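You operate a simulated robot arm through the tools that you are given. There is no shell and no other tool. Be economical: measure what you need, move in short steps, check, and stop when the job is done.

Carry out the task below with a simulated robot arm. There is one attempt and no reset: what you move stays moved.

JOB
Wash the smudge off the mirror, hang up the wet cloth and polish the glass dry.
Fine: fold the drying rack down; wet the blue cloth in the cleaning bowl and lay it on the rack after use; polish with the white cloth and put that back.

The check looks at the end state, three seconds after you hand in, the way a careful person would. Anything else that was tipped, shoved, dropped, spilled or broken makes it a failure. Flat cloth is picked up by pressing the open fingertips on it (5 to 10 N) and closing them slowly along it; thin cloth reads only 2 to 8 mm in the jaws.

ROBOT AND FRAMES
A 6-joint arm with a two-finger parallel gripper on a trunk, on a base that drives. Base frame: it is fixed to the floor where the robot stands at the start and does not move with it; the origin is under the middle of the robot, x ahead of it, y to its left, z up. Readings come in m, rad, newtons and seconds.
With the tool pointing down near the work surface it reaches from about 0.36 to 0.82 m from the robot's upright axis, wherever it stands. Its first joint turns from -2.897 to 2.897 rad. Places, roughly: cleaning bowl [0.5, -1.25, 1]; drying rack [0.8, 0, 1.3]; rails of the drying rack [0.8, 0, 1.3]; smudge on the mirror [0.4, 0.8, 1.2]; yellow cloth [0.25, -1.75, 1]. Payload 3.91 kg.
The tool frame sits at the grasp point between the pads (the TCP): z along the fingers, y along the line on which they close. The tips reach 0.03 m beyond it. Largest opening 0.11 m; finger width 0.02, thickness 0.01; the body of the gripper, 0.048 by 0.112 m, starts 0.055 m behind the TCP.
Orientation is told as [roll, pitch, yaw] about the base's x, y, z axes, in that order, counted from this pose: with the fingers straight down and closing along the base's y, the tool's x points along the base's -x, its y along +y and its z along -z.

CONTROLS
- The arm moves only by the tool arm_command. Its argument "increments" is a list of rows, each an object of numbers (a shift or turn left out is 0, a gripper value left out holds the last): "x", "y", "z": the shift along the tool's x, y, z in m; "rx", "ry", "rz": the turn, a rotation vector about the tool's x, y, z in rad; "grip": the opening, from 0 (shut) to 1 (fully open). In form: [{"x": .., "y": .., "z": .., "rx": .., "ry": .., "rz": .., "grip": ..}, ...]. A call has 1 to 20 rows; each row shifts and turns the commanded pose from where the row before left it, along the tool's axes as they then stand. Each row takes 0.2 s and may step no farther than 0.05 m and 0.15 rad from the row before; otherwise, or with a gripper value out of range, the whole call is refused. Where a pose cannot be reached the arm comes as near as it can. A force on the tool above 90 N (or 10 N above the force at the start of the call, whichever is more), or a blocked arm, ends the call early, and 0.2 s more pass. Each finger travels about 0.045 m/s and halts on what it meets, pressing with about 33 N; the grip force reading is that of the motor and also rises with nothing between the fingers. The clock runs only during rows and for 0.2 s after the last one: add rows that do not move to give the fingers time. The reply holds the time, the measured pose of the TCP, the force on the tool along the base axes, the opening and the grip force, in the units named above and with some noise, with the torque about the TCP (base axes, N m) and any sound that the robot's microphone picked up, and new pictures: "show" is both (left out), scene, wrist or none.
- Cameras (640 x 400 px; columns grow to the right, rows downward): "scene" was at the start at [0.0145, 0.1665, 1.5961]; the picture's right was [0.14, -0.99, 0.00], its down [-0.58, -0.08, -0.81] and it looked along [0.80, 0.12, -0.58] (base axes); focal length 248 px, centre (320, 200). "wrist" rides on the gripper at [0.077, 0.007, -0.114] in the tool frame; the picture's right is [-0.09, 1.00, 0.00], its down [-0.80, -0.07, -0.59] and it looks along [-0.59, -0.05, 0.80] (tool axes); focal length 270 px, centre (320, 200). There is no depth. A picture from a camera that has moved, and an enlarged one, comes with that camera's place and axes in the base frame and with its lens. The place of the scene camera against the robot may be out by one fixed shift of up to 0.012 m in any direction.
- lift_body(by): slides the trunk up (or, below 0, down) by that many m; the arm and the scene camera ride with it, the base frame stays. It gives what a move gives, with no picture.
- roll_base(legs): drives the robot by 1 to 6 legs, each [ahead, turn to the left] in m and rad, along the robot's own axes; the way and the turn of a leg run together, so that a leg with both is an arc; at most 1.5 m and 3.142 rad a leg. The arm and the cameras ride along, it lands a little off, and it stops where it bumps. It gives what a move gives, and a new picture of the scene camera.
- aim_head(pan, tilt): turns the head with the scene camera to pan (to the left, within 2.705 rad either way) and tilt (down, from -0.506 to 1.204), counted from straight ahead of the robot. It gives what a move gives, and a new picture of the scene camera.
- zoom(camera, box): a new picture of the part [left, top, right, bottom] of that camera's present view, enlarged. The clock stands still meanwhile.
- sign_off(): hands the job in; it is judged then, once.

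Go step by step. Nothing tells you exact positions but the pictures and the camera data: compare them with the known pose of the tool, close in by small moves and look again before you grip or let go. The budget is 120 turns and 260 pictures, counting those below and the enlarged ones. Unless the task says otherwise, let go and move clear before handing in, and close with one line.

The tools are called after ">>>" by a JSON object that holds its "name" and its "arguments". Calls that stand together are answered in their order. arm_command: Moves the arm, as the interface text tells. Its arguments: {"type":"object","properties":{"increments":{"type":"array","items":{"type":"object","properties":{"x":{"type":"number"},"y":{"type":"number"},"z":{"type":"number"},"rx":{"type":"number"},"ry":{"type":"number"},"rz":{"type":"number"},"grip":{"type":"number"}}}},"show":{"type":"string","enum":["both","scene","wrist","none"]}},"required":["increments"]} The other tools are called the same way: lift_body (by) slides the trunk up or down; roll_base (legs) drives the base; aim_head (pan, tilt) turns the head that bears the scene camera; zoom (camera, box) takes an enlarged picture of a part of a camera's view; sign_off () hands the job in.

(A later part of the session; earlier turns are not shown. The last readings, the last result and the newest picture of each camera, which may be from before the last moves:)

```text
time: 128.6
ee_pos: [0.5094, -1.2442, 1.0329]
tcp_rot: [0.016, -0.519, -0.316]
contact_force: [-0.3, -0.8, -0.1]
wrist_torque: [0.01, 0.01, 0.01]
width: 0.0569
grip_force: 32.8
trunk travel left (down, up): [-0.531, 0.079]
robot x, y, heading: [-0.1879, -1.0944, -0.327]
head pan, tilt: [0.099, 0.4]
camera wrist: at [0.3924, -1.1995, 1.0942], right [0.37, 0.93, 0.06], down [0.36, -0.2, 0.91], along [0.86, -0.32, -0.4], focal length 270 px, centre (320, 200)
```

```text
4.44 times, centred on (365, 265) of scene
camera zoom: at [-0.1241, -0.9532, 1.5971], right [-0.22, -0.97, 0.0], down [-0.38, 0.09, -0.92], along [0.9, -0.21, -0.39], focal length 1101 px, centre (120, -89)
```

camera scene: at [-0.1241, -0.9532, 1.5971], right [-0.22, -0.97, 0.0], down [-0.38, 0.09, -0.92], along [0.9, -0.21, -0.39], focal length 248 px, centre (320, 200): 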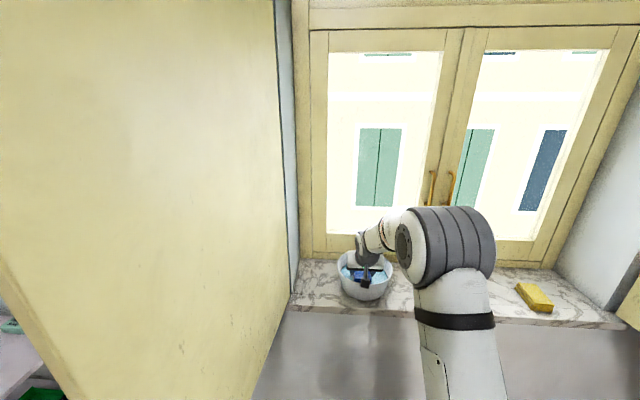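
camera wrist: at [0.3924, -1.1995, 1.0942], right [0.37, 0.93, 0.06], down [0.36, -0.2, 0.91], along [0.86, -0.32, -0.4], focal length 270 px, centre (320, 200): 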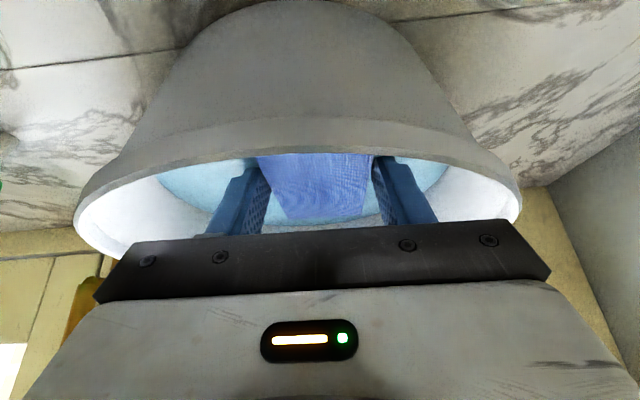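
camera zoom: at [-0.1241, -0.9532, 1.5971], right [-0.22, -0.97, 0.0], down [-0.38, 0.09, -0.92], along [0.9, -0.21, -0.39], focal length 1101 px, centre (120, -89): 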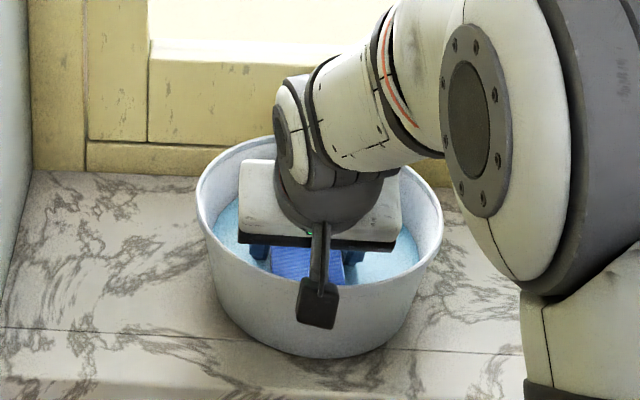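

The pad is now well into the water. I'll let it soak, lift slowly and let it drip over the bowl.

>>> {"name": "arm_command", "arguments": {"increments": [{}, {}, {}, {"z": -0.0173, "x": -0.01}, {"z": -0.0173, "x": -0.01}, {"z": -0.0173, "x": -0.01}, {}, {}, {}, {}, {}, {}, {}, {}, {}, {}], "show": "wrist"}}

>>> {"name": "zoom", "arguments": {"camera": "wrist", "box": [200, 60, 440, 240]}}

```text
time: 132.0
ee_pos: [0.5095, -1.2451, 1.0936]
tcp_rot: [0.016, -0.519, -0.314]
contact_force: [1.6, -0.8, 0.1]
wrist_torque: [0.0, 0.02, 0.0]
width: 0.0569
grip_force: 33.0
trunk travel left (down, up): [-0.531, 0.079]
robot x, y, heading: [-0.1917, -1.0955, -0.328]
head pan, tilt: [0.099, 0.4]
camera wrist: at [0.3927, -1.2009, 1.1544], right [0.37, 0.93, 0.06], down [0.36, -0.2, 0.91], along [0.86, -0.32, -0.4], focal length 270 px, centre (320, 200)
```

wrist: 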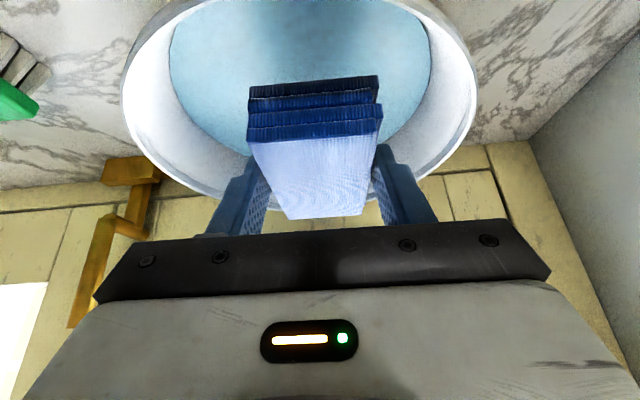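

```text
2.22 times, centred on (320, 150) of wrist
camera zoom: at [0.3927, -1.2009, 1.1544], right [0.37, 0.93, 0.06], down [0.36, -0.2, 0.91], along [0.86, -0.32, -0.4], focal length 601 px, centre (320, 311)
```

zoom: 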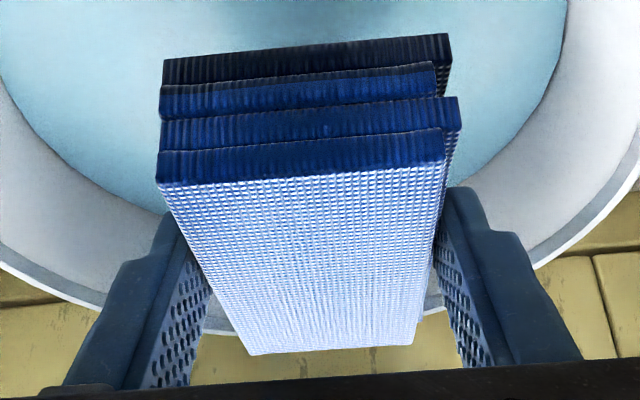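

To be sure it's properly wet I'll dip it once more a bit deeper, watching force.

>>> {"name": "arm_command", "arguments": {"increments": [{"z": 0.0173, "x": 0.01}, {"z": 0.0173, "x": 0.01}, {"z": 0.0173, "x": 0.01}, {"z": 0.0052, "x": 0.003}, {"z": 0.0052, "x": 0.003}, {}, {}], "show": "wrist"}}

>>> {"name": "arm_command", "arguments": {"increments": [{}, {}, {"z": -0.0173, "x": -0.01}, {"z": -0.0173, "x": -0.01}, {"z": -0.0173, "x": -0.01}, {"z": -0.013, "x": -0.0075}, {}, {}, {}, {}, {}, {}, {}, {}, {}, {}], "show": "none"}}

>>> {"name": "zoom", "arguments": {"camera": "wrist", "box": [200, 60, 440, 240]}}

```text
time: 133.6
ee_pos: [0.5085, -1.2423, 1.0231]
tcp_rot: [0.017, -0.526, -0.319]
contact_force: [3.3, 0.1, 24.3]
wrist_torque: [1.56, 0.89, -0.13]
width: 0.0573
grip_force: 32.8
trunk travel left (down, up): [-0.531, 0.079]
robot x, y, heading: [-0.1898, -1.0953, -0.326]
head pan, tilt: [0.099, 0.4]
camera wrist: at [0.3898, -1.1987, 1.0843], right [0.38, 0.93, 0.06], down [0.35, -0.2, 0.92], along [0.86, -0.32, -0.4], focal length 270 px, centre (320, 200)
```

wrist: 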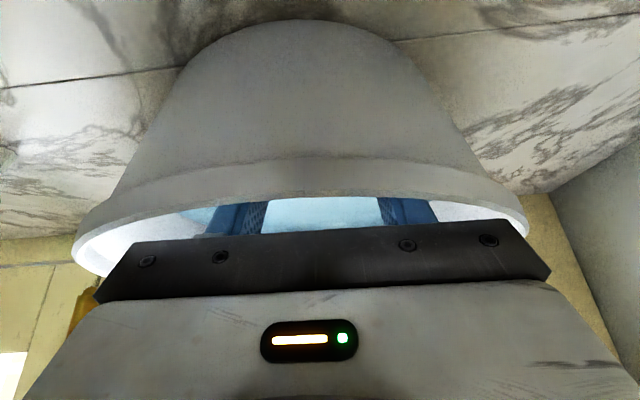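

```text
time: 137.0
ee_pos: [0.5081, -1.244, 1.0939]
tcp_rot: [0.015, -0.521, -0.316]
contact_force: [-0.1, 0.2, -0.5]
wrist_torque: [0.01, 0.0, 0.03]
width: 0.0575
grip_force: 33.0
trunk travel left (down, up): [-0.531, 0.079]
robot x, y, heading: [-0.1918, -1.097, -0.322]
head pan, tilt: [0.099, 0.4]
```

```text
2.22 times, centred on (320, 150) of wrist
camera zoom: at [0.3915, -1.2001, 1.1556], right [0.37, 0.93, 0.06], down [0.36, -0.2, 0.91], along [0.86, -0.32, -0.4], focal length 601 px, centre (320, 311)
```

zoom: 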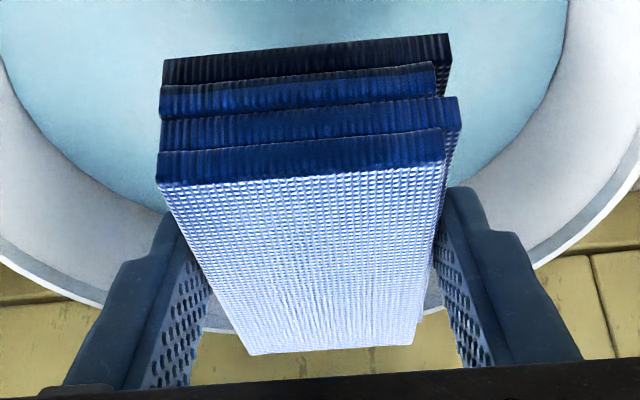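

The cloth is wet and drips are done. I'll raise, retract and drive to the mirror, going backwards past the shutter and turning away from the rack.

>>> {"name": "arm_command", "arguments": {"increments": [{"z": -0.0433, "x": -0.0249}, {"z": -0.0433, "x": -0.0249}, {"z": -0.0433, "x": -0.0249}, {"z": -0.0347, "x": -0.02}, {"z": -0.0204, "x": 0.0355}, {"z": -0.0204, "x": 0.0355}, {"z": -0.0204, "x": 0.0355}, {"z": -0.0204, "x": 0.0355}, {"z": -0.0204, "x": 0.0355}, {"z": -0.0204, "x": 0.0355}], "show": "none"}}

>>> {"name": "roll_base", "arguments": {"legs": [[-0.4, 0], [0, -1.838], [-1.246, 0], [0, -2.858]]}}

>>> {"name": "aim_head", "arguments": {"pan": 0.0, "tilt": 0.45}}

```text
time: 139.2
ee_pos: [0.2718, -1.17, 1.2863]
tcp_rot: [0.016, -0.522, -0.316]
contact_force: [-0.5, -0.3, -0.5]
wrist_torque: [0.02, -0.02, 0.01]
width: 0.0571
grip_force: 33.1
trunk travel left (down, up): [-0.531, 0.079]
robot x, y, heading: [-0.1889, -1.0939, -0.328]
head pan, tilt: [0.099, 0.4]
```

```text
time: 158.7
ee_pos: [0.235, 0.5117, 1.2856]
tcp_rot: [0.014, -0.521, 1.24]
contact_force: [0.0, -0.1, -0.6]
wrist_torque: [-0.03, -0.01, 0.02]
width: 0.0572
grip_force: 33.2
trunk travel left (down, up): [-0.531, 0.079]
robot x, y, heading: [0.1347, 0.0528, 1.239]
head pan, tilt: [0.099, 0.4]
camera scene: at [-0.0068, 0.1159, 1.5971], right [0.97, -0.23, 0.0], down [-0.09, -0.38, -0.92], along [0.21, 0.9, -0.39], focal length 248 px, centre (320, 200)
```

scene: 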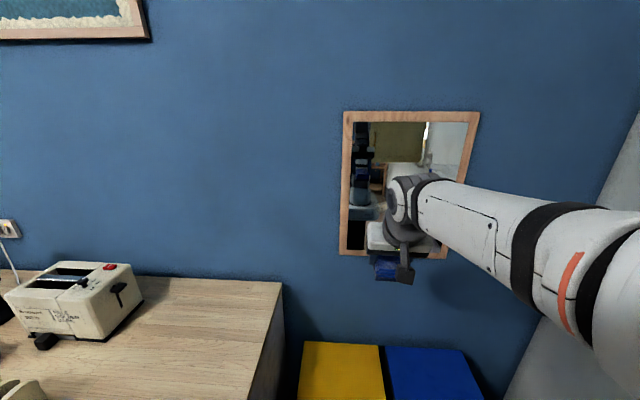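

```text
time: 159.4
ee_pos: [0.2362, 0.5116, 1.2869]
tcp_rot: [0.013, -0.521, 1.244]
contact_force: [0.5, -0.5, -0.7]
wrist_torque: [-0.02, 0.02, 0.04]
width: 0.0572
grip_force: 32.6
trunk travel left (down, up): [-0.531, 0.079]
robot x, y, heading: [0.1402, 0.0526, 1.236]
head pan, tilt: [0.0, 0.45]
camera scene: at [0.0016, 0.1127, 1.5924], right [0.95, -0.33, 0.0], down [-0.14, -0.41, -0.9], along [0.29, 0.85, -0.44], focal length 248 px, centre (320, 200)
```

scene: 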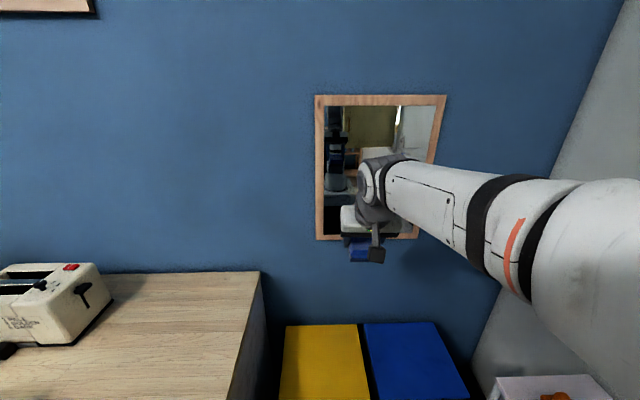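

I'm facing the mirror; the arm hides the smudge. I'll swing the arm to the right to see it.

>>> {"name": "arm_command", "arguments": {"increments": [{"y": -0.05}, {"y": -0.05}, {"y": -0.05}, {"y": -0.05}], "show": "none"}}

>>> {"name": "zoom", "arguments": {"camera": "scene", "box": [280, 80, 480, 260]}}

>>> {"name": "zoom", "arguments": {"camera": "wrist", "box": [0, 0, 640, 400]}}

```text
time: 160.4
ee_pos: [0.4241, 0.4505, 1.2818]
tcp_rot: [0.017, -0.521, 1.243]
contact_force: [0.4, 0.4, 1.0]
wrist_torque: [-0.02, -0.02, 0.02]
width: 0.0569
grip_force: 33.0
trunk travel left (down, up): [-0.531, 0.079]
robot x, y, heading: [0.1384, 0.0536, 1.236]
head pan, tilt: [0.0, 0.45]
```

```text
2.22 times, centred on (380, 170) of scene
camera zoom: at [0.003, 0.1127, 1.5925], right [0.95, -0.33, 0.0], down [-0.14, -0.41, -0.9], along [0.29, 0.85, -0.44], focal length 550 px, centre (187, 267)
```

zoom: 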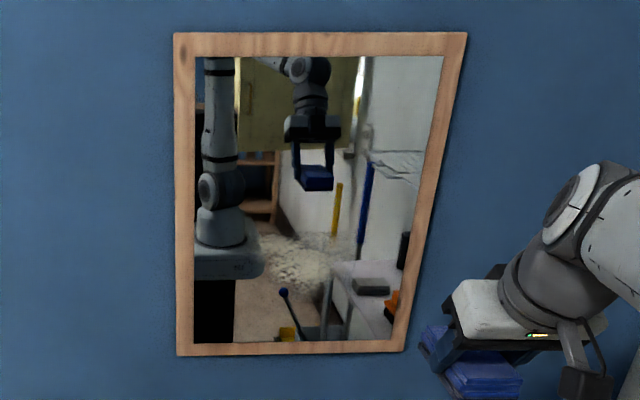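

```text
1.00 times, centred on (320, 200) of wrist
camera zoom: at [0.3774, 0.3354, 1.3448], right [-0.92, 0.39, 0.06], down [0.21, 0.35, 0.91], along [0.33, 0.85, -0.4], focal length 270 px, centre (320, 200)
```

zoom: 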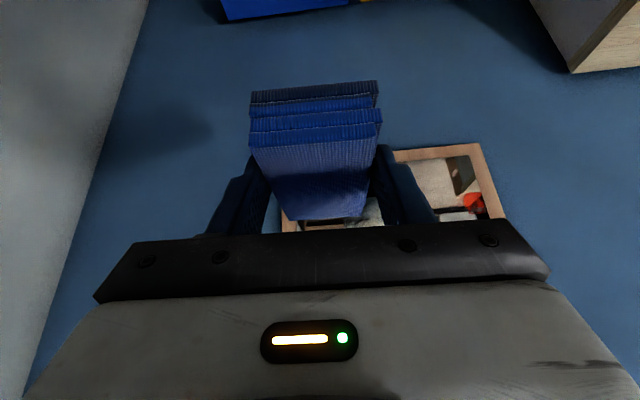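

The smudge spans roughly 17 cm x 10 cm around (0.43,0.78,1.225). I'll bring the pad's far end in front of its upper left part.

>>> {"name": "arm_command", "arguments": {"increments": [{"y": 0.047}, {"y": 0.047}, {"y": 0.047}, {"y": 0.047}, {"z": 0.0229, "x": -0.0399}, {"z": 0.0229, "x": -0.0399}, {"z": 0.0229, "x": -0.0399}, {"z": 0.0229, "x": -0.0399}, {"z": 0.0199, "x": -0.0347}, {}], "show": "both"}}

```text
time: 162.6
ee_pos: [0.3165, 0.7208, 1.2857]
tcp_rot: [0.014, -0.52, 1.239]
contact_force: [0.4, -0.1, -0.2]
wrist_torque: [-0.01, 0.02, 0.01]
width: 0.0569
grip_force: 33.1
trunk travel left (down, up): [-0.531, 0.079]
robot x, y, heading: [0.1389, 0.0507, 1.239]
head pan, tilt: [0.0, 0.45]
camera scene: at [0.0019, 0.1121, 1.5924], right [0.95, -0.33, 0.0], down [-0.14, -0.41, -0.9], along [0.29, 0.85, -0.43], focal length 248 px, centre (320, 200)
camera wrist: at [0.2709, 0.6055, 1.3472], right [-0.92, 0.39, 0.06], down [0.2, 0.35, 0.91], along [0.33, 0.85, -0.4], focal length 270 px, centre (320, 200)
```

scene: 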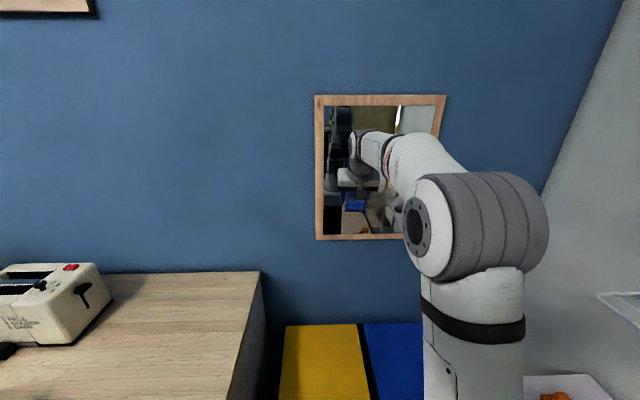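
wrist: 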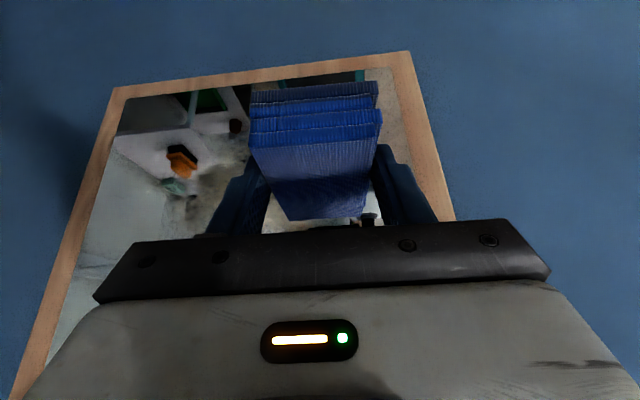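

>>> {"name": "arm_command", "arguments": {"increments": [{"z": 0.005, "x": -0.0087}, {"z": 0.005, "x": -0.0087}], "show": "none"}}

>>> {"name": "arm_command", "arguments": {"increments": [{"z": 0.0025, "x": -0.0043}, {"z": 0.0025, "x": -0.0043}], "show": "wrist"}}

```text
time: 163.2
ee_pos: [0.3246, 0.7402, 1.2854]
tcp_rot: [0.012, -0.519, 1.241]
contact_force: [0.2, 0.6, -0.6]
wrist_torque: [0.0, 0.0, 0.0]
width: 0.0571
grip_force: 32.5
trunk travel left (down, up): [-0.531, 0.079]
robot x, y, heading: [0.1349, 0.0545, 1.239]
head pan, tilt: [0.0, 0.45]
```

```text
time: 163.8
ee_pos: [0.3282, 0.7501, 1.2865]
tcp_rot: [0.015, -0.519, 1.241]
contact_force: [0.3, 0.8, 0.3]
wrist_torque: [0.0, 0.02, -0.02]
width: 0.0573
grip_force: 33.0
trunk travel left (down, up): [-0.531, 0.079]
robot x, y, heading: [0.1347, 0.0526, 1.236]
head pan, tilt: [0.0, 0.45]
camera wrist: at [0.282, 0.634, 1.3472], right [-0.92, 0.39, 0.06], down [0.2, 0.35, 0.91], along [0.33, 0.85, -0.4], focal length 270 px, centre (320, 200)
```

wrist: 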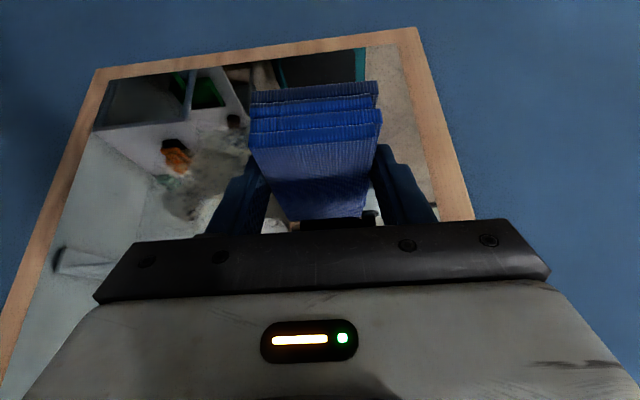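

>>> {"name": "arm_command", "arguments": {"increments": [{"z": 0.0025, "x": -0.0043}, {"z": 0.0025, "x": -0.0043}], "show": "none"}}

>>> {"name": "arm_command", "arguments": {"increments": [{"z": 0.0025, "x": -0.0043}], "show": "none"}}

>>> {"name": "arm_command", "arguments": {"increments": [{"z": 0.0025, "x": -0.0043}], "show": "none"}}

```text
time: 164.4
ee_pos: [0.3316, 0.7589, 1.2843]
tcp_rot: [0.016, -0.52, 1.241]
contact_force: [0.2, -0.5, -1.2]
wrist_torque: [-0.01, 0.03, 0.01]
width: 0.057
grip_force: 33.5
trunk travel left (down, up): [-0.531, 0.079]
robot x, y, heading: [0.1387, 0.0512, 1.235]
head pan, tilt: [0.0, 0.45]
```

```text
time: 164.8
ee_pos: [0.332, 0.7641, 1.2839]
tcp_rot: [0.015, -0.519, 1.241]
contact_force: [0.0, -0.3, -0.3]
wrist_torque: [-0.01, -0.01, 0.02]
width: 0.0572
grip_force: 32.9
trunk travel left (down, up): [-0.531, 0.079]
robot x, y, heading: [0.1378, 0.0517, 1.24]
head pan, tilt: [0.0, 0.45]
```

```text
time: 165.2
ee_pos: [0.3347, 0.768, 1.2846]
tcp_rot: [0.016, -0.518, 1.24]
contact_force: [-0.9, 0.3, -1.0]
wrist_torque: [0.0, -0.02, -0.04]
width: 0.0571
grip_force: 33.1
trunk travel left (down, up): [-0.531, 0.079]
robot x, y, heading: [0.1362, 0.0495, 1.243]
head pan, tilt: [0.0, 0.45]
```

>>> {"name": "arm_command", "arguments": {"increments": [{"z": 0.0025, "x": -0.0043}, {"z": 0.0025, "x": -0.0043}], "show": "none"}}

>>> {"name": "arm_command", "arguments": {"increments": [{"z": 0.0025, "x": -0.0043}, {"z": 0.0025, "x": -0.0043}], "show": "none"}}

>>> {"name": "arm_command", "arguments": {"increments": [{"z": 0.0025, "x": -0.0043}], "show": "wrist"}}

```text
time: 165.8
ee_pos: [0.3361, 0.7715, 1.2867]
tcp_rot: [0.014, -0.517, 1.242]
contact_force: [-6.4, -35.4, -6.3]
wrist_torque: [-0.93, 0.1, 0.66]
width: 0.0573
grip_force: 33.0
trunk travel left (down, up): [-0.531, 0.079]
robot x, y, heading: [0.1387, 0.0526, 1.241]
head pan, tilt: [0.0, 0.45]
```

```text
time: 166.4
ee_pos: [0.3377, 0.7794, 1.2898]
tcp_rot: [0.017, -0.521, 1.24]
contact_force: [-12.0, -43.7, -0.6]
wrist_torque: [-0.59, 0.18, 0.47]
width: 0.0573
grip_force: 33.3
trunk travel left (down, up): [-0.531, 0.079]
robot x, y, heading: [0.137, 0.0521, 1.24]
head pan, tilt: [0.0, 0.45]
```

```text
time: 166.8
ee_pos: [0.3397, 0.7827, 1.2892]
tcp_rot: [0.015, -0.523, 1.24]
contact_force: [-12.3, -40.8, 3.0]
wrist_torque: [-0.62, 0.17, 0.57]
width: 0.0574
grip_force: 32.9
trunk travel left (down, up): [-0.531, 0.079]
robot x, y, heading: [0.1335, 0.0525, 1.239]
head pan, tilt: [0.0, 0.45]
camera wrist: at [0.2937, 0.6681, 1.3512], right [-0.92, 0.39, 0.06], down [0.2, 0.35, 0.91], along [0.33, 0.85, -0.4], focal length 270 px, centre (320, 200)
```

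wrist: 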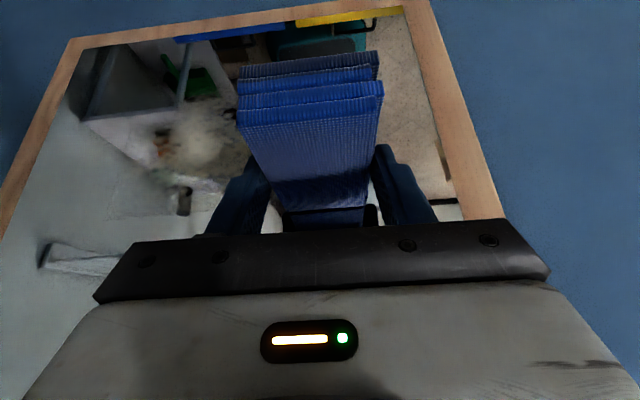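

Contact, but too hard (the pad slid ~1 cm in the jaws). Backing off to a light pressure.

>>> {"name": "arm_command", "arguments": {"increments": [{"z": -0.0015, "x": 0.0026}], "show": "none"}}

>>> {"name": "arm_command", "arguments": {"increments": [{"z": -0.0015, "x": 0.0026}], "show": "none"}}

```text
time: 167.2
ee_pos: [0.3388, 0.7836, 1.2902]
tcp_rot: [0.015, -0.527, 1.241]
contact_force: [-9.7, -25.1, 8.9]
wrist_torque: [-0.05, 0.2, 0.58]
width: 0.0574
grip_force: 33.2
trunk travel left (down, up): [-0.531, 0.079]
robot x, y, heading: [0.1324, 0.0549, 1.243]
head pan, tilt: [0.0, 0.45]
```

```text
time: 167.6
ee_pos: [0.3404, 0.7815, 1.2863]
tcp_rot: [0.013, -0.524, 1.241]
contact_force: [-4.2, -12.8, 5.5]
wrist_torque: [0.13, 0.18, 0.41]
width: 0.0575
grip_force: 33.1
trunk travel left (down, up): [-0.531, 0.079]
robot x, y, heading: [0.1378, 0.0542, 1.239]
head pan, tilt: [0.0, 0.45]
```

Now about 13 N. Sweeping the pad right along the glass.

>>> {"name": "arm_command", "arguments": {"increments": [{"y": -0.02, "z": 0.0002, "x": -0.0004}, {"y": -0.02, "z": 0.0002, "x": -0.0004}, {"y": -0.02, "z": 0.0002, "x": -0.0004}, {"y": -0.02, "z": 0.0002, "x": -0.0004}, {"y": -0.02, "z": 0.0002, "x": -0.0004}], "show": "wrist"}}

```text
time: 168.8
ee_pos: [0.4342, 0.7544, 1.2849]
tcp_rot: [0.015, -0.521, 1.241]
contact_force: [-9.1, -15.4, -1.2]
wrist_torque: [-0.28, 0.24, 0.69]
width: 0.0573
grip_force: 32.7
trunk travel left (down, up): [-0.531, 0.079]
robot x, y, heading: [0.1346, 0.0539, 1.24]
head pan, tilt: [0.0, 0.45]
camera wrist: at [0.3887, 0.6389, 1.3468], right [-0.92, 0.39, 0.06], down [0.2, 0.35, 0.91], along [0.33, 0.85, -0.4], focal length 270 px, centre (320, 200)
```

wrist: 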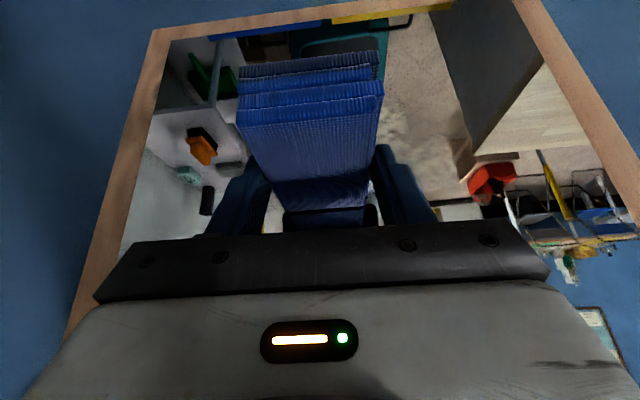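

>>> {"name": "arm_command", "arguments": {"increments": [{"y": -0.02, "z": 0.0002, "x": -0.0004}, {"y": -0.02, "z": 0.0002, "x": -0.0004}, {"y": -0.02, "z": 0.0002, "x": -0.0004}, {"y": -0.02, "z": 0.0002, "x": -0.0004}, {"y": -0.02, "z": 0.0002, "x": -0.0004}, {"y": -0.01, "z": 0.0001, "x": -0.0002}, {"z": 0.013, "x": 0.0075}, {"z": 0.013, "x": 0.0075}], "show": "none"}}

>>> {"name": "arm_command", "arguments": {"increments": [{"y": 0.02, "z": -0.0002, "x": 0.0004}, {"y": 0.02, "z": -0.0002, "x": 0.0004}, {"y": 0.02, "z": -0.0002, "x": 0.0004}, {"y": 0.02, "z": -0.0002, "x": 0.0004}, {"y": 0.02, "z": -0.0002, "x": 0.0004}], "show": "wrist"}}

```text
time: 170.6
ee_pos: [0.5402, 0.7215, 1.2537]
tcp_rot: [0.014, -0.523, 1.242]
contact_force: [-3.6, -11.2, 3.1]
wrist_torque: [0.01, 0.09, 0.33]
width: 0.0572
grip_force: 33.2
trunk travel left (down, up): [-0.531, 0.079]
robot x, y, heading: [0.1389, 0.0518, 1.239]
head pan, tilt: [0.0, 0.45]
```

```text
time: 171.8
ee_pos: [0.4446, 0.7506, 1.2552]
tcp_rot: [0.015, -0.52, 1.24]
contact_force: [-2.2, -7.8, -0.1]
wrist_torque: [-0.09, 0.0, 0.26]
width: 0.0573
grip_force: 32.8
trunk travel left (down, up): [-0.531, 0.079]
robot x, y, heading: [0.1357, 0.052, 1.241]
head pan, tilt: [0.0, 0.45]
camera wrist: at [0.3979, 0.6361, 1.3165], right [-0.92, 0.39, 0.06], down [0.2, 0.35, 0.91], along [0.33, 0.85, -0.4], focal length 270 px, centre (320, 200)
```

wrist: 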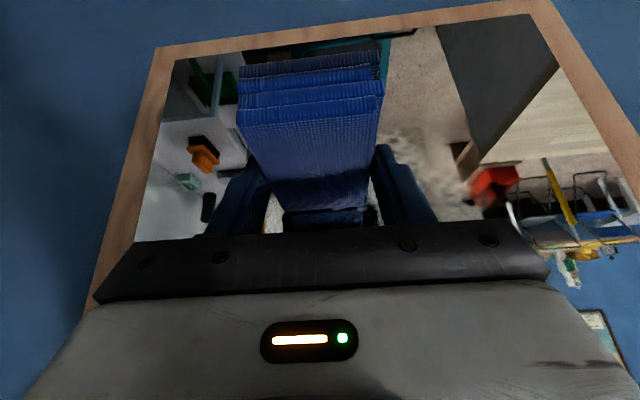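

The smudge is clearing where wiped. Continuing left, then the next lower rows.

>>> {"name": "arm_command", "arguments": {"increments": [{"y": 0.02, "z": 0.0001, "x": -0.0001}, {"y": 0.02}, {"y": 0.02, "z": -0.0001, "x": 0.0002}, {"y": 0.02, "z": -0.0002, "x": 0.0004}, {"y": 0.02, "z": -0.0002, "x": 0.0004}, {"y": 0.02, "z": -0.0002, "x": 0.0004}, {"z": 0.0125, "x": 0.0067}, {"z": 0.0125, "x": 0.0067}], "show": "none"}}

>>> {"name": "arm_command", "arguments": {"increments": [{"y": -0.02, "z": 0.0002, "x": -0.0004}, {"y": -0.02, "z": 0.0002, "x": -0.0004}, {"y": -0.02, "z": 0.0002, "x": -0.0004}, {"y": -0.02, "z": 0.0002, "x": -0.0004}, {"y": -0.02, "z": 0.0002, "x": -0.0004}], "show": "wrist"}}

```text
time: 173.6
ee_pos: [0.3273, 0.7873, 1.2302]
tcp_rot: [0.015, -0.525, 1.242]
contact_force: [-6.5, -18.8, 9.3]
wrist_torque: [0.11, 0.25, 0.65]
width: 0.0571
grip_force: 32.9
trunk travel left (down, up): [-0.531, 0.079]
robot x, y, heading: [0.138, 0.0554, 1.238]
head pan, tilt: [0.0, 0.45]
```

```text
time: 174.8
ee_pos: [0.4239, 0.7578, 1.2292]
tcp_rot: [0.013, -0.522, 1.24]
contact_force: [-15.4, -24.4, -0.6]
wrist_torque: [-0.37, 0.38, 0.99]
width: 0.0572
grip_force: 33.1
trunk travel left (down, up): [-0.531, 0.079]
robot x, y, heading: [0.1361, 0.0532, 1.243]
head pan, tilt: [0.0, 0.45]
camera wrist: at [0.3777, 0.6427, 1.2902], right [-0.92, 0.39, 0.06], down [0.2, 0.35, 0.91], along [0.33, 0.85, -0.4], focal length 270 px, centre (320, 200)
```

wrist: 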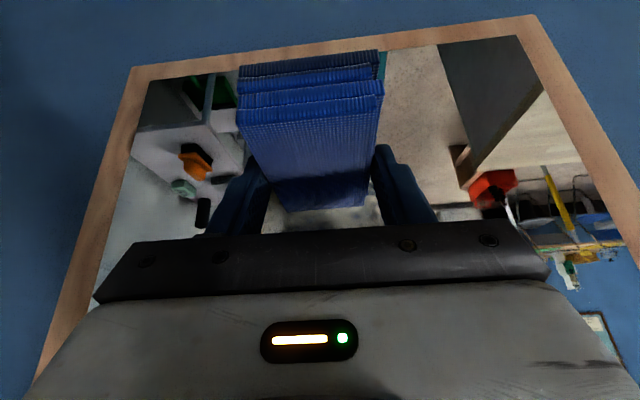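

>>> {"name": "arm_command", "arguments": {"increments": [{"y": -0.02, "z": -0.0004, "x": 0.0007}, {"y": -0.02, "z": 0.0, "x": 0.0}, {"y": -0.02, "z": 0.0002, "x": -0.0004}, {"y": -0.02, "z": 0.0002, "x": -0.0004}, {"y": -0.02, "z": 0.0002, "x": -0.0004}, {"y": -0.015, "z": 0.0002, "x": -0.0003}, {"z": 0.0124, "x": 0.0071}, {"z": 0.0124, "x": 0.0071}], "show": "none"}}

>>> {"name": "arm_command", "arguments": {"increments": [{"y": 0.02, "z": -0.0002, "x": 0.0003}, {"y": 0.02, "z": -0.0002, "x": 0.0003}, {"y": 0.02, "z": -0.0002, "x": 0.0003}, {"y": 0.02, "z": -0.0002, "x": 0.0003}, {"y": 0.02, "z": -0.0002, "x": 0.0003}, {"y": 0.02, "z": -0.0002, "x": 0.0003}], "show": "none"}}

>>> {"name": "arm_command", "arguments": {"increments": [{"y": 0.02, "z": -0.0002, "x": 0.0003}, {"y": 0.02, "z": -0.0002, "x": 0.0003}, {"y": 0.02, "z": -0.0002, "x": 0.0003}, {"y": 0.02, "z": -0.0002, "x": 0.0003}, {"y": 0.02, "z": -0.0002, "x": 0.0003}], "show": "wrist"}}

```text
time: 176.6
ee_pos: [0.5358, 0.7228, 1.197]
tcp_rot: [0.014, -0.521, 1.241]
contact_force: [-4.4, -15.9, 4.2]
wrist_torque: [-0.02, 0.1, 0.4]
width: 0.0571
grip_force: 33.3
trunk travel left (down, up): [-0.531, 0.079]
robot x, y, heading: [0.136, 0.0522, 1.236]
head pan, tilt: [0.0, 0.45]
```

```text
time: 178.0
ee_pos: [0.4203, 0.7578, 1.1996]
tcp_rot: [0.016, -0.523, 1.239]
contact_force: [-0.3, -25.1, -1.3]
wrist_torque: [-0.5, -0.02, 0.4]
width: 0.0574
grip_force: 32.6
trunk travel left (down, up): [-0.531, 0.079]
robot x, y, heading: [0.1381, 0.0532, 1.235]
head pan, tilt: [0.0, 0.45]
```

```text
time: 179.2
ee_pos: [0.3241, 0.7897, 1.2025]
tcp_rot: [0.015, -0.523, 1.243]
contact_force: [-1.8, -18.2, 0.0]
wrist_torque: [-0.33, 0.02, 0.34]
width: 0.0571
grip_force: 33.2
trunk travel left (down, up): [-0.531, 0.079]
robot x, y, heading: [0.1381, 0.0522, 1.242]
head pan, tilt: [0.0, 0.45]
camera wrist: at [0.278, 0.6735, 1.2627], right [-0.92, 0.39, 0.06], down [0.2, 0.35, 0.91], along [0.33, 0.85, -0.4], focal length 270 px, centre (320, 200)
```

wrist: 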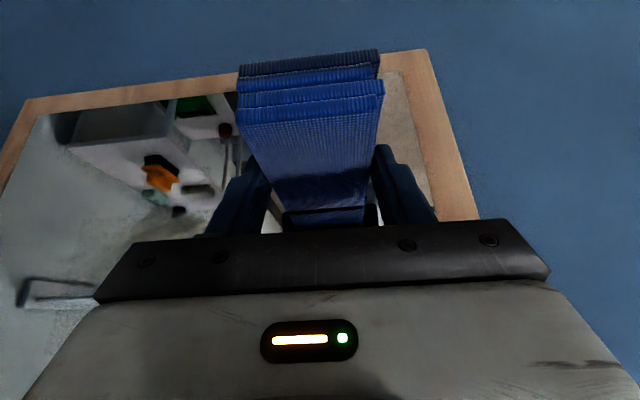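

I'll back off and inspect the glass.

>>> {"name": "arm_command", "arguments": {"increments": [{"z": -0.0249, "x": 0.0433}, {"z": -0.0249, "x": 0.0433}, {"z": -0.0249, "x": 0.0433}, {"z": -0.0249, "x": 0.0433}, {"z": -0.0249, "x": 0.0433}, {"z": -0.0249, "x": 0.0433}, {"y": -0.05}, {"y": -0.05}, {"y": -0.05}, {"y": -0.05}], "show": "none"}}

>>> {"name": "zoom", "arguments": {"camera": "scene", "box": [300, 80, 460, 250]}}

```text
time: 181.4
ee_pos: [0.4219, 0.4425, 1.198]
tcp_rot: [0.017, -0.519, 1.24]
contact_force: [0.1, 0.1, -0.5]
wrist_torque: [0.0, 0.03, 0.02]
width: 0.0571
grip_force: 32.5
trunk travel left (down, up): [-0.531, 0.079]
robot x, y, heading: [0.1364, 0.0539, 1.24]
head pan, tilt: [0.0, 0.45]
```

```text
2.35 times, centred on (380, 165) of scene
camera zoom: at [0.003, 0.1127, 1.5925], right [0.95, -0.33, 0.0], down [-0.14, -0.41, -0.9], along [0.29, 0.85, -0.44], focal length 583 px, centre (179, 282)
```

zoom: 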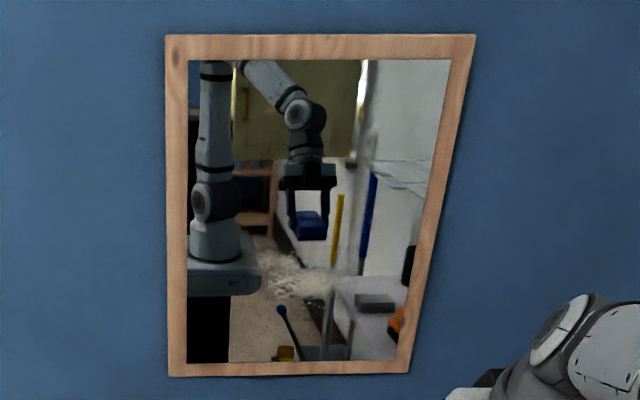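

>>> {"name": "zoom", "arguments": {"camera": "scene", "box": [350, 170, 420, 220]}}

>>> {"name": "zoom", "arguments": {"camera": "wrist", "box": [200, 40, 640, 260]}}

```text
8.00 times, centred on (385, 195) of scene
camera zoom: at [0.003, 0.1127, 1.5925], right [0.95, -0.33, 0.0], down [-0.14, -0.41, -0.9], along [0.29, 0.85, -0.44], focal length 1982 px, centre (-200, 240)
```

zoom: 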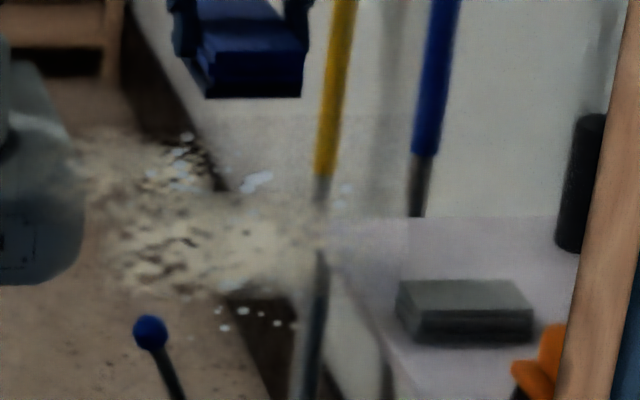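

```text
1.45 times, centred on (420, 150) of wrist
camera zoom: at [0.376, 0.3279, 1.2594], right [-0.92, 0.39, 0.06], down [0.21, 0.35, 0.91], along [0.33, 0.85, -0.4], focal length 393 px, centre (174, 273)
```

zoom: 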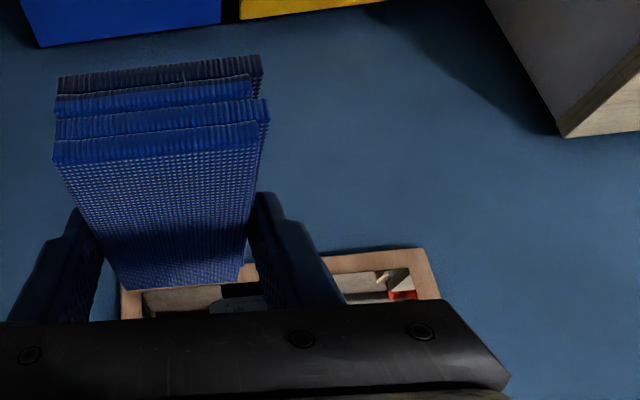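

Much of the smudge is still there; droplets show only narrow strips made contact (the folded layers are staggered). I'll redo it with finely spaced passes.

>>> {"name": "arm_command", "arguments": {"increments": [{"z": 0.0089, "x": -0.0418}, {"z": 0.0089, "x": -0.0418}, {"z": 0.0089, "x": -0.0418}, {"z": 0.0089, "x": -0.0418}, {"z": 0.0089, "x": -0.0418}, {"z": 0.0089, "x": -0.0418}, {"z": 0.0089, "x": -0.0418}, {"z": 0.0027, "x": -0.0048}, {"z": 0.0027, "x": -0.0048}], "show": "none"}}

>>> {"name": "arm_command", "arguments": {"increments": [{"z": 0.0021, "x": -0.0037}], "show": "none"}}

```text
time: 183.4
ee_pos: [0.5147, 0.7249, 1.287]
tcp_rot: [0.017, -0.519, 1.241]
contact_force: [-0.6, 0.4, -0.3]
wrist_torque: [0.01, -0.03, 0.01]
width: 0.0572
grip_force: 32.6
trunk travel left (down, up): [-0.531, 0.079]
robot x, y, heading: [0.1354, 0.0495, 1.237]
head pan, tilt: [0.0, 0.45]
```

```text
time: 183.8
ee_pos: [0.5171, 0.7275, 1.2873]
tcp_rot: [0.016, -0.52, 1.241]
contact_force: [0.4, 0.3, -0.6]
wrist_torque: [-0.03, -0.01, 0.0]
width: 0.0571
grip_force: 33.2
trunk travel left (down, up): [-0.531, 0.079]
robot x, y, heading: [0.134, 0.0493, 1.237]
head pan, tilt: [0.0, 0.45]
```

>>> {"name": "arm_command", "arguments": {"increments": [{"z": 0.0015, "x": -0.0026}], "show": "none"}}

>>> {"name": "arm_command", "arguments": {"increments": [{"z": 0.001, "x": -0.0017}], "show": "none"}}

```text
time: 184.2
ee_pos: [0.517, 0.7285, 1.289]
tcp_rot: [0.013, -0.519, 1.241]
contact_force: [-3.5, -9.3, -2.5]
wrist_torque: [-0.19, 0.04, 0.37]
width: 0.057
grip_force: 33.2
trunk travel left (down, up): [-0.531, 0.079]
robot x, y, heading: [0.1364, 0.0542, 1.238]
head pan, tilt: [0.0, 0.45]
```

```text
time: 184.6
ee_pos: [0.5168, 0.7293, 1.2891]
tcp_rot: [0.015, -0.52, 1.241]
contact_force: [-7.7, -22.7, -4.5]
wrist_torque: [-0.46, 0.07, 0.69]
width: 0.0573
grip_force: 32.9
trunk travel left (down, up): [-0.531, 0.079]
robot x, y, heading: [0.1384, 0.0539, 1.238]
head pan, tilt: [0.0, 0.45]
```

Pressure ~20 N. Fine passes now.

>>> {"name": "arm_command", "arguments": {"increments": [{"y": 0.0286, "z": -0.0003, "x": 0.0005}, {"y": 0.0286, "z": -0.0003, "x": 0.0005}, {"y": 0.0286, "z": -0.0003, "x": 0.0005}, {"y": 0.0286, "z": -0.0003, "x": 0.0005}, {"y": 0.0286, "z": -0.0003, "x": 0.0005}, {"y": 0.0286, "z": -0.0003, "x": 0.0005}, {"y": 0.0286, "z": -0.0003, "x": 0.0005}, {"z": 0.0078, "x": 0.0045}, {"y": -0.0286, "z": 0.0003, "x": -0.0005}, {"y": -0.0286, "z": 0.0003, "x": -0.0005}, {"y": -0.0286, "z": 0.0003, "x": -0.0005}, {"y": -0.0286, "z": 0.0003, "x": -0.0005}, {"y": -0.0286, "z": 0.0003, "x": -0.0005}, {"y": -0.0286, "z": 0.0003, "x": -0.0005}, {"y": -0.0286, "z": 0.0003, "x": -0.0005}, {"z": 0.0078, "x": 0.0045}], "show": "none"}}

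>>> {"name": "arm_command", "arguments": {"increments": [{"y": 0.0286, "z": -0.0003, "x": 0.0005}, {"y": 0.0286, "z": -0.0003, "x": 0.0005}, {"y": 0.0286, "z": -0.0003, "x": 0.0005}, {"y": 0.0286, "z": -0.0003, "x": 0.0005}, {"y": 0.0286, "z": -0.0003, "x": 0.0005}, {"y": 0.0286, "z": -0.0003, "x": 0.0005}, {"y": 0.0286, "z": -0.0003, "x": 0.0005}, {"z": 0.0078, "x": 0.0045}], "show": "wrist"}}

```text
time: 188.0
ee_pos: [0.5166, 0.7296, 1.2737]
tcp_rot: [0.015, -0.527, 1.242]
contact_force: [-5.5, -18.9, 9.2]
wrist_torque: [0.16, 0.18, 0.54]
width: 0.0572
grip_force: 32.5
trunk travel left (down, up): [-0.531, 0.079]
robot x, y, heading: [0.136, 0.0556, 1.241]
head pan, tilt: [0.0, 0.45]
```

```text
time: 189.8
ee_pos: [0.3233, 0.7902, 1.2675]
tcp_rot: [0.018, -0.526, 1.243]
contact_force: [-7.2, -19.5, 9.2]
wrist_torque: [0.14, 0.29, 0.64]
width: 0.0573
grip_force: 33.1
trunk travel left (down, up): [-0.531, 0.079]
robot x, y, heading: [0.1377, 0.0519, 1.237]
head pan, tilt: [0.0, 0.45]
camera wrist: at [0.2776, 0.6735, 1.3287], right [-0.92, 0.39, 0.06], down [0.2, 0.35, 0.92], along [0.33, 0.86, -0.4], focal length 270 px, centre (320, 200)
```

wrist: 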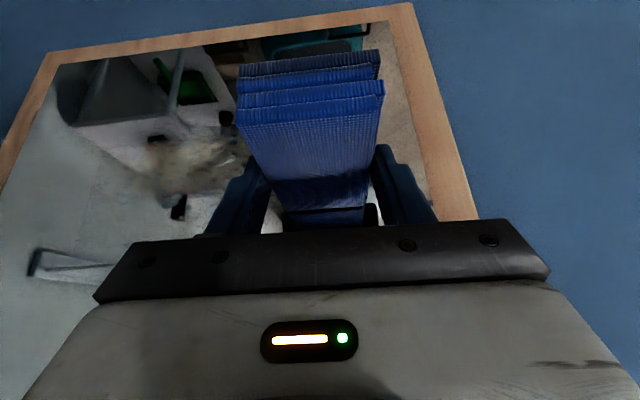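

Steady pressure. Continuing downward.

>>> {"name": "arm_command", "arguments": {"increments": [{"y": -0.0286, "z": 0.0003, "x": -0.0005}, {"y": -0.0286, "z": 0.0003, "x": -0.0005}, {"y": -0.0286, "z": 0.0003, "x": -0.0005}, {"y": -0.0286, "z": 0.0003, "x": -0.0005}, {"y": -0.0286, "z": 0.0003, "x": -0.0005}, {"y": -0.0286, "z": 0.0003, "x": -0.0005}, {"y": -0.0286, "z": 0.0003, "x": -0.0005}, {"z": 0.0078, "x": 0.0045}, {"y": 0.0286, "z": -0.0003, "x": 0.0005}, {"y": 0.0286, "z": -0.0003, "x": 0.0005}, {"y": 0.0286, "z": -0.0003, "x": 0.0005}, {"y": 0.0286, "z": -0.0003, "x": 0.0005}, {"y": 0.0286, "z": -0.0003, "x": 0.0005}, {"y": 0.0286, "z": -0.0003, "x": 0.0005}, {"y": 0.0286, "z": -0.0003, "x": 0.0005}, {"z": 0.0078, "x": 0.0045}], "show": "none"}}

>>> {"name": "arm_command", "arguments": {"increments": [{"y": -0.0286, "z": 0.0003, "x": -0.0005}, {"y": -0.0286, "z": 0.0003, "x": -0.0005}, {"y": -0.0286, "z": 0.0003, "x": -0.0005}, {"y": -0.0286, "z": 0.0003, "x": -0.0005}, {"y": -0.0286, "z": 0.0003, "x": -0.0005}, {"y": -0.0286, "z": 0.0003, "x": -0.0005}, {"y": -0.0286, "z": 0.0003, "x": -0.0005}, {"z": 0.0078, "x": 0.0045}, {"y": 0.0286, "z": -0.0003, "x": 0.0005}, {"y": 0.0286, "z": -0.0003, "x": 0.0005}, {"y": 0.0286, "z": -0.0003, "x": 0.0005}, {"y": 0.0286, "z": -0.0003, "x": 0.0005}, {"y": 0.0286, "z": -0.0003, "x": 0.0005}, {"y": 0.0286, "z": -0.0003, "x": 0.0005}, {"y": 0.0286, "z": -0.0003, "x": 0.0005}, {"z": 0.0078, "x": 0.0045}], "show": "wrist"}}

```text
time: 193.2
ee_pos: [0.3228, 0.7886, 1.2484]
tcp_rot: [0.016, -0.527, 1.24]
contact_force: [-5.6, -12.8, 4.8]
wrist_torque: [0.11, 0.17, 0.5]
width: 0.0572
grip_force: 32.6
trunk travel left (down, up): [-0.531, 0.079]
robot x, y, heading: [0.135, 0.0531, 1.238]
head pan, tilt: [0.0, 0.45]
```

```text
time: 196.6
ee_pos: [0.3253, 0.7886, 1.2343]
tcp_rot: [0.016, -0.529, 1.241]
contact_force: [-7.2, -21.3, 10.0]
wrist_torque: [0.16, 0.3, 0.66]
width: 0.0571
grip_force: 32.7
trunk travel left (down, up): [-0.531, 0.079]
robot x, y, heading: [0.1371, 0.0537, 1.24]
head pan, tilt: [0.0, 0.45]
camera wrist: at [0.2783, 0.6737, 1.2941], right [-0.92, 0.39, 0.06], down [0.2, 0.35, 0.92], along [0.33, 0.86, -0.4], focal length 270 px, centre (320, 200)
```

wrist: 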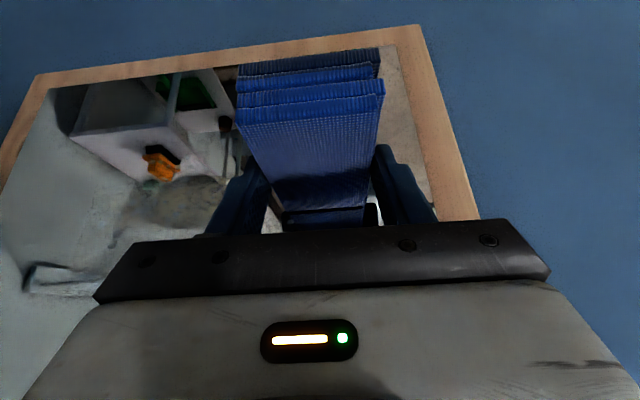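

>>> {"name": "arm_command", "arguments": {"increments": [{"y": -0.0286, "z": 0.0003, "x": -0.0005}, {"y": -0.0286, "z": 0.0003, "x": -0.0005}, {"y": -0.0286, "z": 0.0003, "x": -0.0005}, {"y": -0.0286, "z": 0.0003, "x": -0.0005}, {"y": -0.0286, "z": 0.0003, "x": -0.0005}, {"y": -0.0286, "z": 0.0003, "x": -0.0005}, {"y": -0.0286, "z": 0.0003, "x": -0.0005}, {"z": 0.0078, "x": 0.0045}, {"y": 0.0286, "z": -0.0003, "x": 0.0005}, {"y": 0.0286, "z": -0.0003, "x": 0.0005}, {"y": 0.0286, "z": -0.0003, "x": 0.0005}, {"y": 0.0286, "z": -0.0003, "x": 0.0005}, {"y": 0.0286, "z": -0.0003, "x": 0.0005}, {"y": 0.0286, "z": -0.0003, "x": 0.0005}, {"y": 0.0286, "z": -0.0003, "x": 0.0005}, {"z": 0.0078, "x": 0.0045}], "show": "none"}}

>>> {"name": "arm_command", "arguments": {"increments": [{"y": -0.0286, "z": 0.0003, "x": -0.0005}, {"y": -0.0286, "z": 0.0003, "x": -0.0005}, {"y": -0.0286, "z": 0.0003, "x": -0.0005}, {"y": -0.0286, "z": 0.0003, "x": -0.0005}, {"y": -0.0286, "z": 0.0003, "x": -0.0005}, {"y": -0.0286, "z": 0.0003, "x": -0.0005}, {"y": -0.0286, "z": 0.0003, "x": -0.0005}, {"z": 0.0078, "x": 0.0045}, {"y": 0.0286, "z": -0.0003, "x": 0.0005}, {"y": 0.0286, "z": -0.0003, "x": 0.0005}, {"y": 0.0286, "z": -0.0003, "x": 0.0005}, {"y": 0.0286, "z": -0.0003, "x": 0.0005}, {"y": 0.0286, "z": -0.0003, "x": 0.0005}, {"y": 0.0286, "z": -0.0003, "x": 0.0005}, {"y": 0.0286, "z": -0.0003, "x": 0.0005}, {"z": 0.0078, "x": 0.0045}], "show": "none"}}

>>> {"name": "arm_command", "arguments": {"increments": [{"y": -0.0286, "z": 0.0003, "x": -0.0005}, {"y": -0.0286, "z": 0.0003, "x": -0.0005}, {"y": -0.0286, "z": 0.0003, "x": -0.0005}, {"y": -0.0286, "z": 0.0003, "x": -0.0005}, {"y": -0.0286, "z": 0.0003, "x": -0.0005}, {"y": -0.0286, "z": 0.0003, "x": -0.0005}, {"y": -0.0286, "z": 0.0003, "x": -0.0005}, {"z": -0.0249, "x": 0.0433}, {"z": -0.0249, "x": 0.0433}, {"z": -0.0249, "x": 0.0433}, {"z": -0.0249, "x": 0.0433}, {"z": -0.0249, "x": 0.0433}, {"z": -0.0249, "x": 0.0433}], "show": "scene"}}

>>> {"name": "zoom", "arguments": {"camera": "scene", "box": [300, 80, 460, 250]}}

>>> {"name": "zoom", "arguments": {"camera": "scene", "box": [350, 170, 420, 220]}}

```text
time: 200.0
ee_pos: [0.3244, 0.7897, 1.2105]
tcp_rot: [0.015, -0.525, 1.241]
contact_force: [-3.8, -14.3, 5.1]
wrist_torque: [0.12, 0.15, 0.49]
width: 0.0574
grip_force: 33.0
trunk travel left (down, up): [-0.531, 0.079]
robot x, y, heading: [0.14, 0.0529, 1.234]
head pan, tilt: [0.0, 0.45]
```

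```text
time: 203.4
ee_pos: [0.3226, 0.7894, 1.1947]
tcp_rot: [0.016, -0.526, 1.242]
contact_force: [-6.1, -17.1, 6.3]
wrist_torque: [0.05, 0.21, 0.59]
width: 0.0574
grip_force: 33.3
trunk travel left (down, up): [-0.531, 0.079]
robot x, y, heading: [0.1361, 0.0504, 1.241]
head pan, tilt: [0.0, 0.45]
```

```text
time: 206.2
ee_pos: [0.422, 0.4491, 1.1867]
tcp_rot: [0.015, -0.522, 1.242]
contact_force: [0.6, -0.5, 0.0]
wrist_torque: [0.03, -0.06, 0.0]
width: 0.057
grip_force: 32.8
trunk travel left (down, up): [-0.531, 0.079]
robot x, y, heading: [0.1391, 0.0528, 1.241]
head pan, tilt: [0.0, 0.45]
camera scene: at [0.0012, 0.1114, 1.5924], right [0.95, -0.33, 0.0], down [-0.14, -0.41, -0.9], along [0.29, 0.85, -0.43], focal length 248 px, centre (320, 200)
```

scene: 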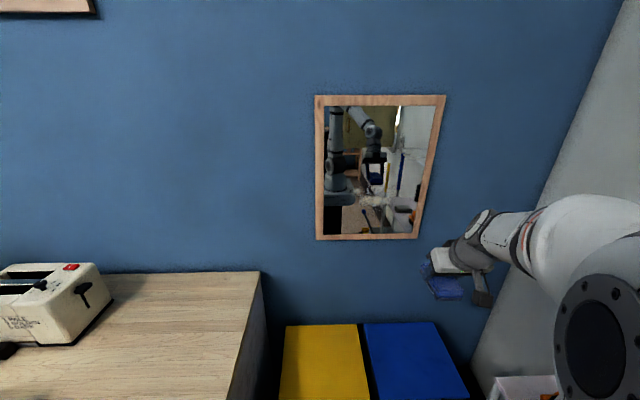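

```text
2.35 times, centred on (380, 165) of scene
camera zoom: at [0.0012, 0.1114, 1.5924], right [0.95, -0.33, 0.0], down [-0.14, -0.41, -0.9], along [0.29, 0.85, -0.43], focal length 583 px, centre (179, 282)
```

zoom: 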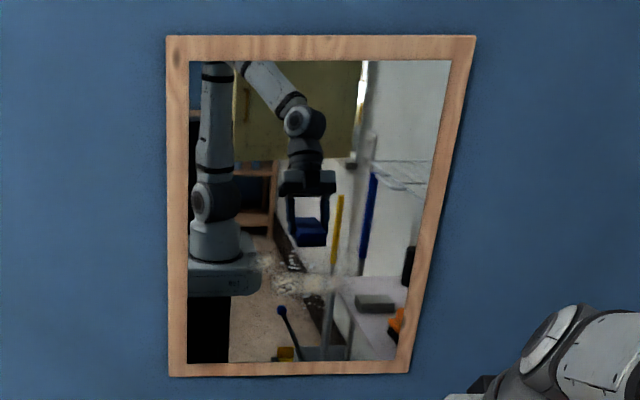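

```text
8.00 times, centred on (385, 195) of scene
camera zoom: at [0.0012, 0.1114, 1.5924], right [0.95, -0.33, 0.0], down [-0.14, -0.41, -0.9], along [0.29, 0.85, -0.43], focal length 1982 px, centre (-200, 240)
```

zoom: 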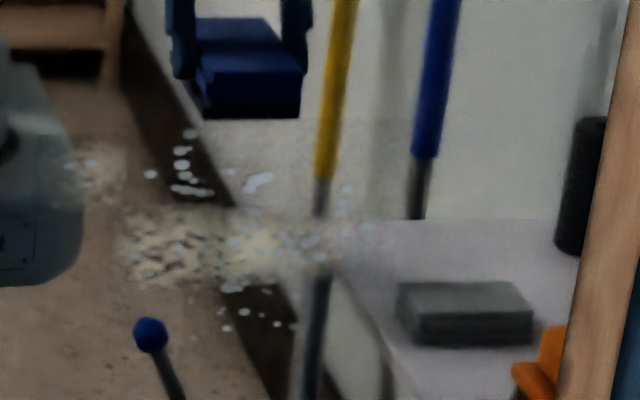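

Better: the edges are clean, a thicker central band (z about 1.19-1.235) remains. I'll go over that band again with closer strokes.

>>> {"name": "arm_command", "arguments": {"increments": [{"z": 0.0111, "x": -0.0415, "y": 0.0061}, {"z": 0.0111, "x": -0.0415, "y": 0.0061}, {"z": 0.0111, "x": -0.0415, "y": 0.0061}, {"z": 0.0111, "x": -0.0415, "y": 0.0061}, {"z": 0.0111, "x": -0.0415, "y": 0.0061}, {"z": 0.0111, "x": -0.0415, "y": 0.0061}, {"z": 0.0111, "x": -0.0415, "y": 0.0061}, {}], "show": "none"}}

>>> {"name": "arm_command", "arguments": {"increments": [{"z": 0.001, "x": -0.0017}], "show": "none"}}

>>> {"name": "arm_command", "arguments": {"increments": [{"z": 0.001, "x": -0.0017}], "show": "none"}}

```text
time: 208.0
ee_pos: [0.4747, 0.7395, 1.2691]
tcp_rot: [0.014, -0.522, 1.241]
contact_force: [-0.1, 0.0, -0.4]
wrist_torque: [-0.05, -0.03, 0.01]
width: 0.0572
grip_force: 33.5
trunk travel left (down, up): [-0.531, 0.079]
robot x, y, heading: [0.1386, 0.0495, 1.24]
head pan, tilt: [0.0, 0.45]
```

```text
time: 208.4
ee_pos: [0.4759, 0.741, 1.2679]
tcp_rot: [0.014, -0.52, 1.241]
contact_force: [0.3, -0.2, -0.9]
wrist_torque: [-0.02, -0.01, 0.0]
width: 0.0572
grip_force: 33.2
trunk travel left (down, up): [-0.531, 0.079]
robot x, y, heading: [0.1389, 0.0536, 1.24]
head pan, tilt: [0.0, 0.45]
```

```text
time: 208.8
ee_pos: [0.4742, 0.7426, 1.2674]
tcp_rot: [0.014, -0.521, 1.241]
contact_force: [0.5, -0.5, -1.6]
wrist_torque: [0.03, -0.01, -0.03]
width: 0.057
grip_force: 33.2
trunk travel left (down, up): [-0.531, 0.079]
robot x, y, heading: [0.1361, 0.0538, 1.241]
head pan, tilt: [0.0, 0.45]
```

>>> {"name": "arm_command", "arguments": {"increments": [{"z": 0.0013, "x": -0.0022}, {"z": 0.001, "x": -0.0017}], "show": "none"}}

```text
time: 209.4
ee_pos: [0.4761, 0.7417, 1.2668]
tcp_rot: [0.013, -0.516, 1.244]
contact_force: [-4.5, -16.9, -4.6]
wrist_torque: [-0.44, 0.02, 0.51]
width: 0.0573
grip_force: 33.0
trunk travel left (down, up): [-0.531, 0.079]
robot x, y, heading: [0.1368, 0.0519, 1.24]
head pan, tilt: [0.0, 0.45]
```

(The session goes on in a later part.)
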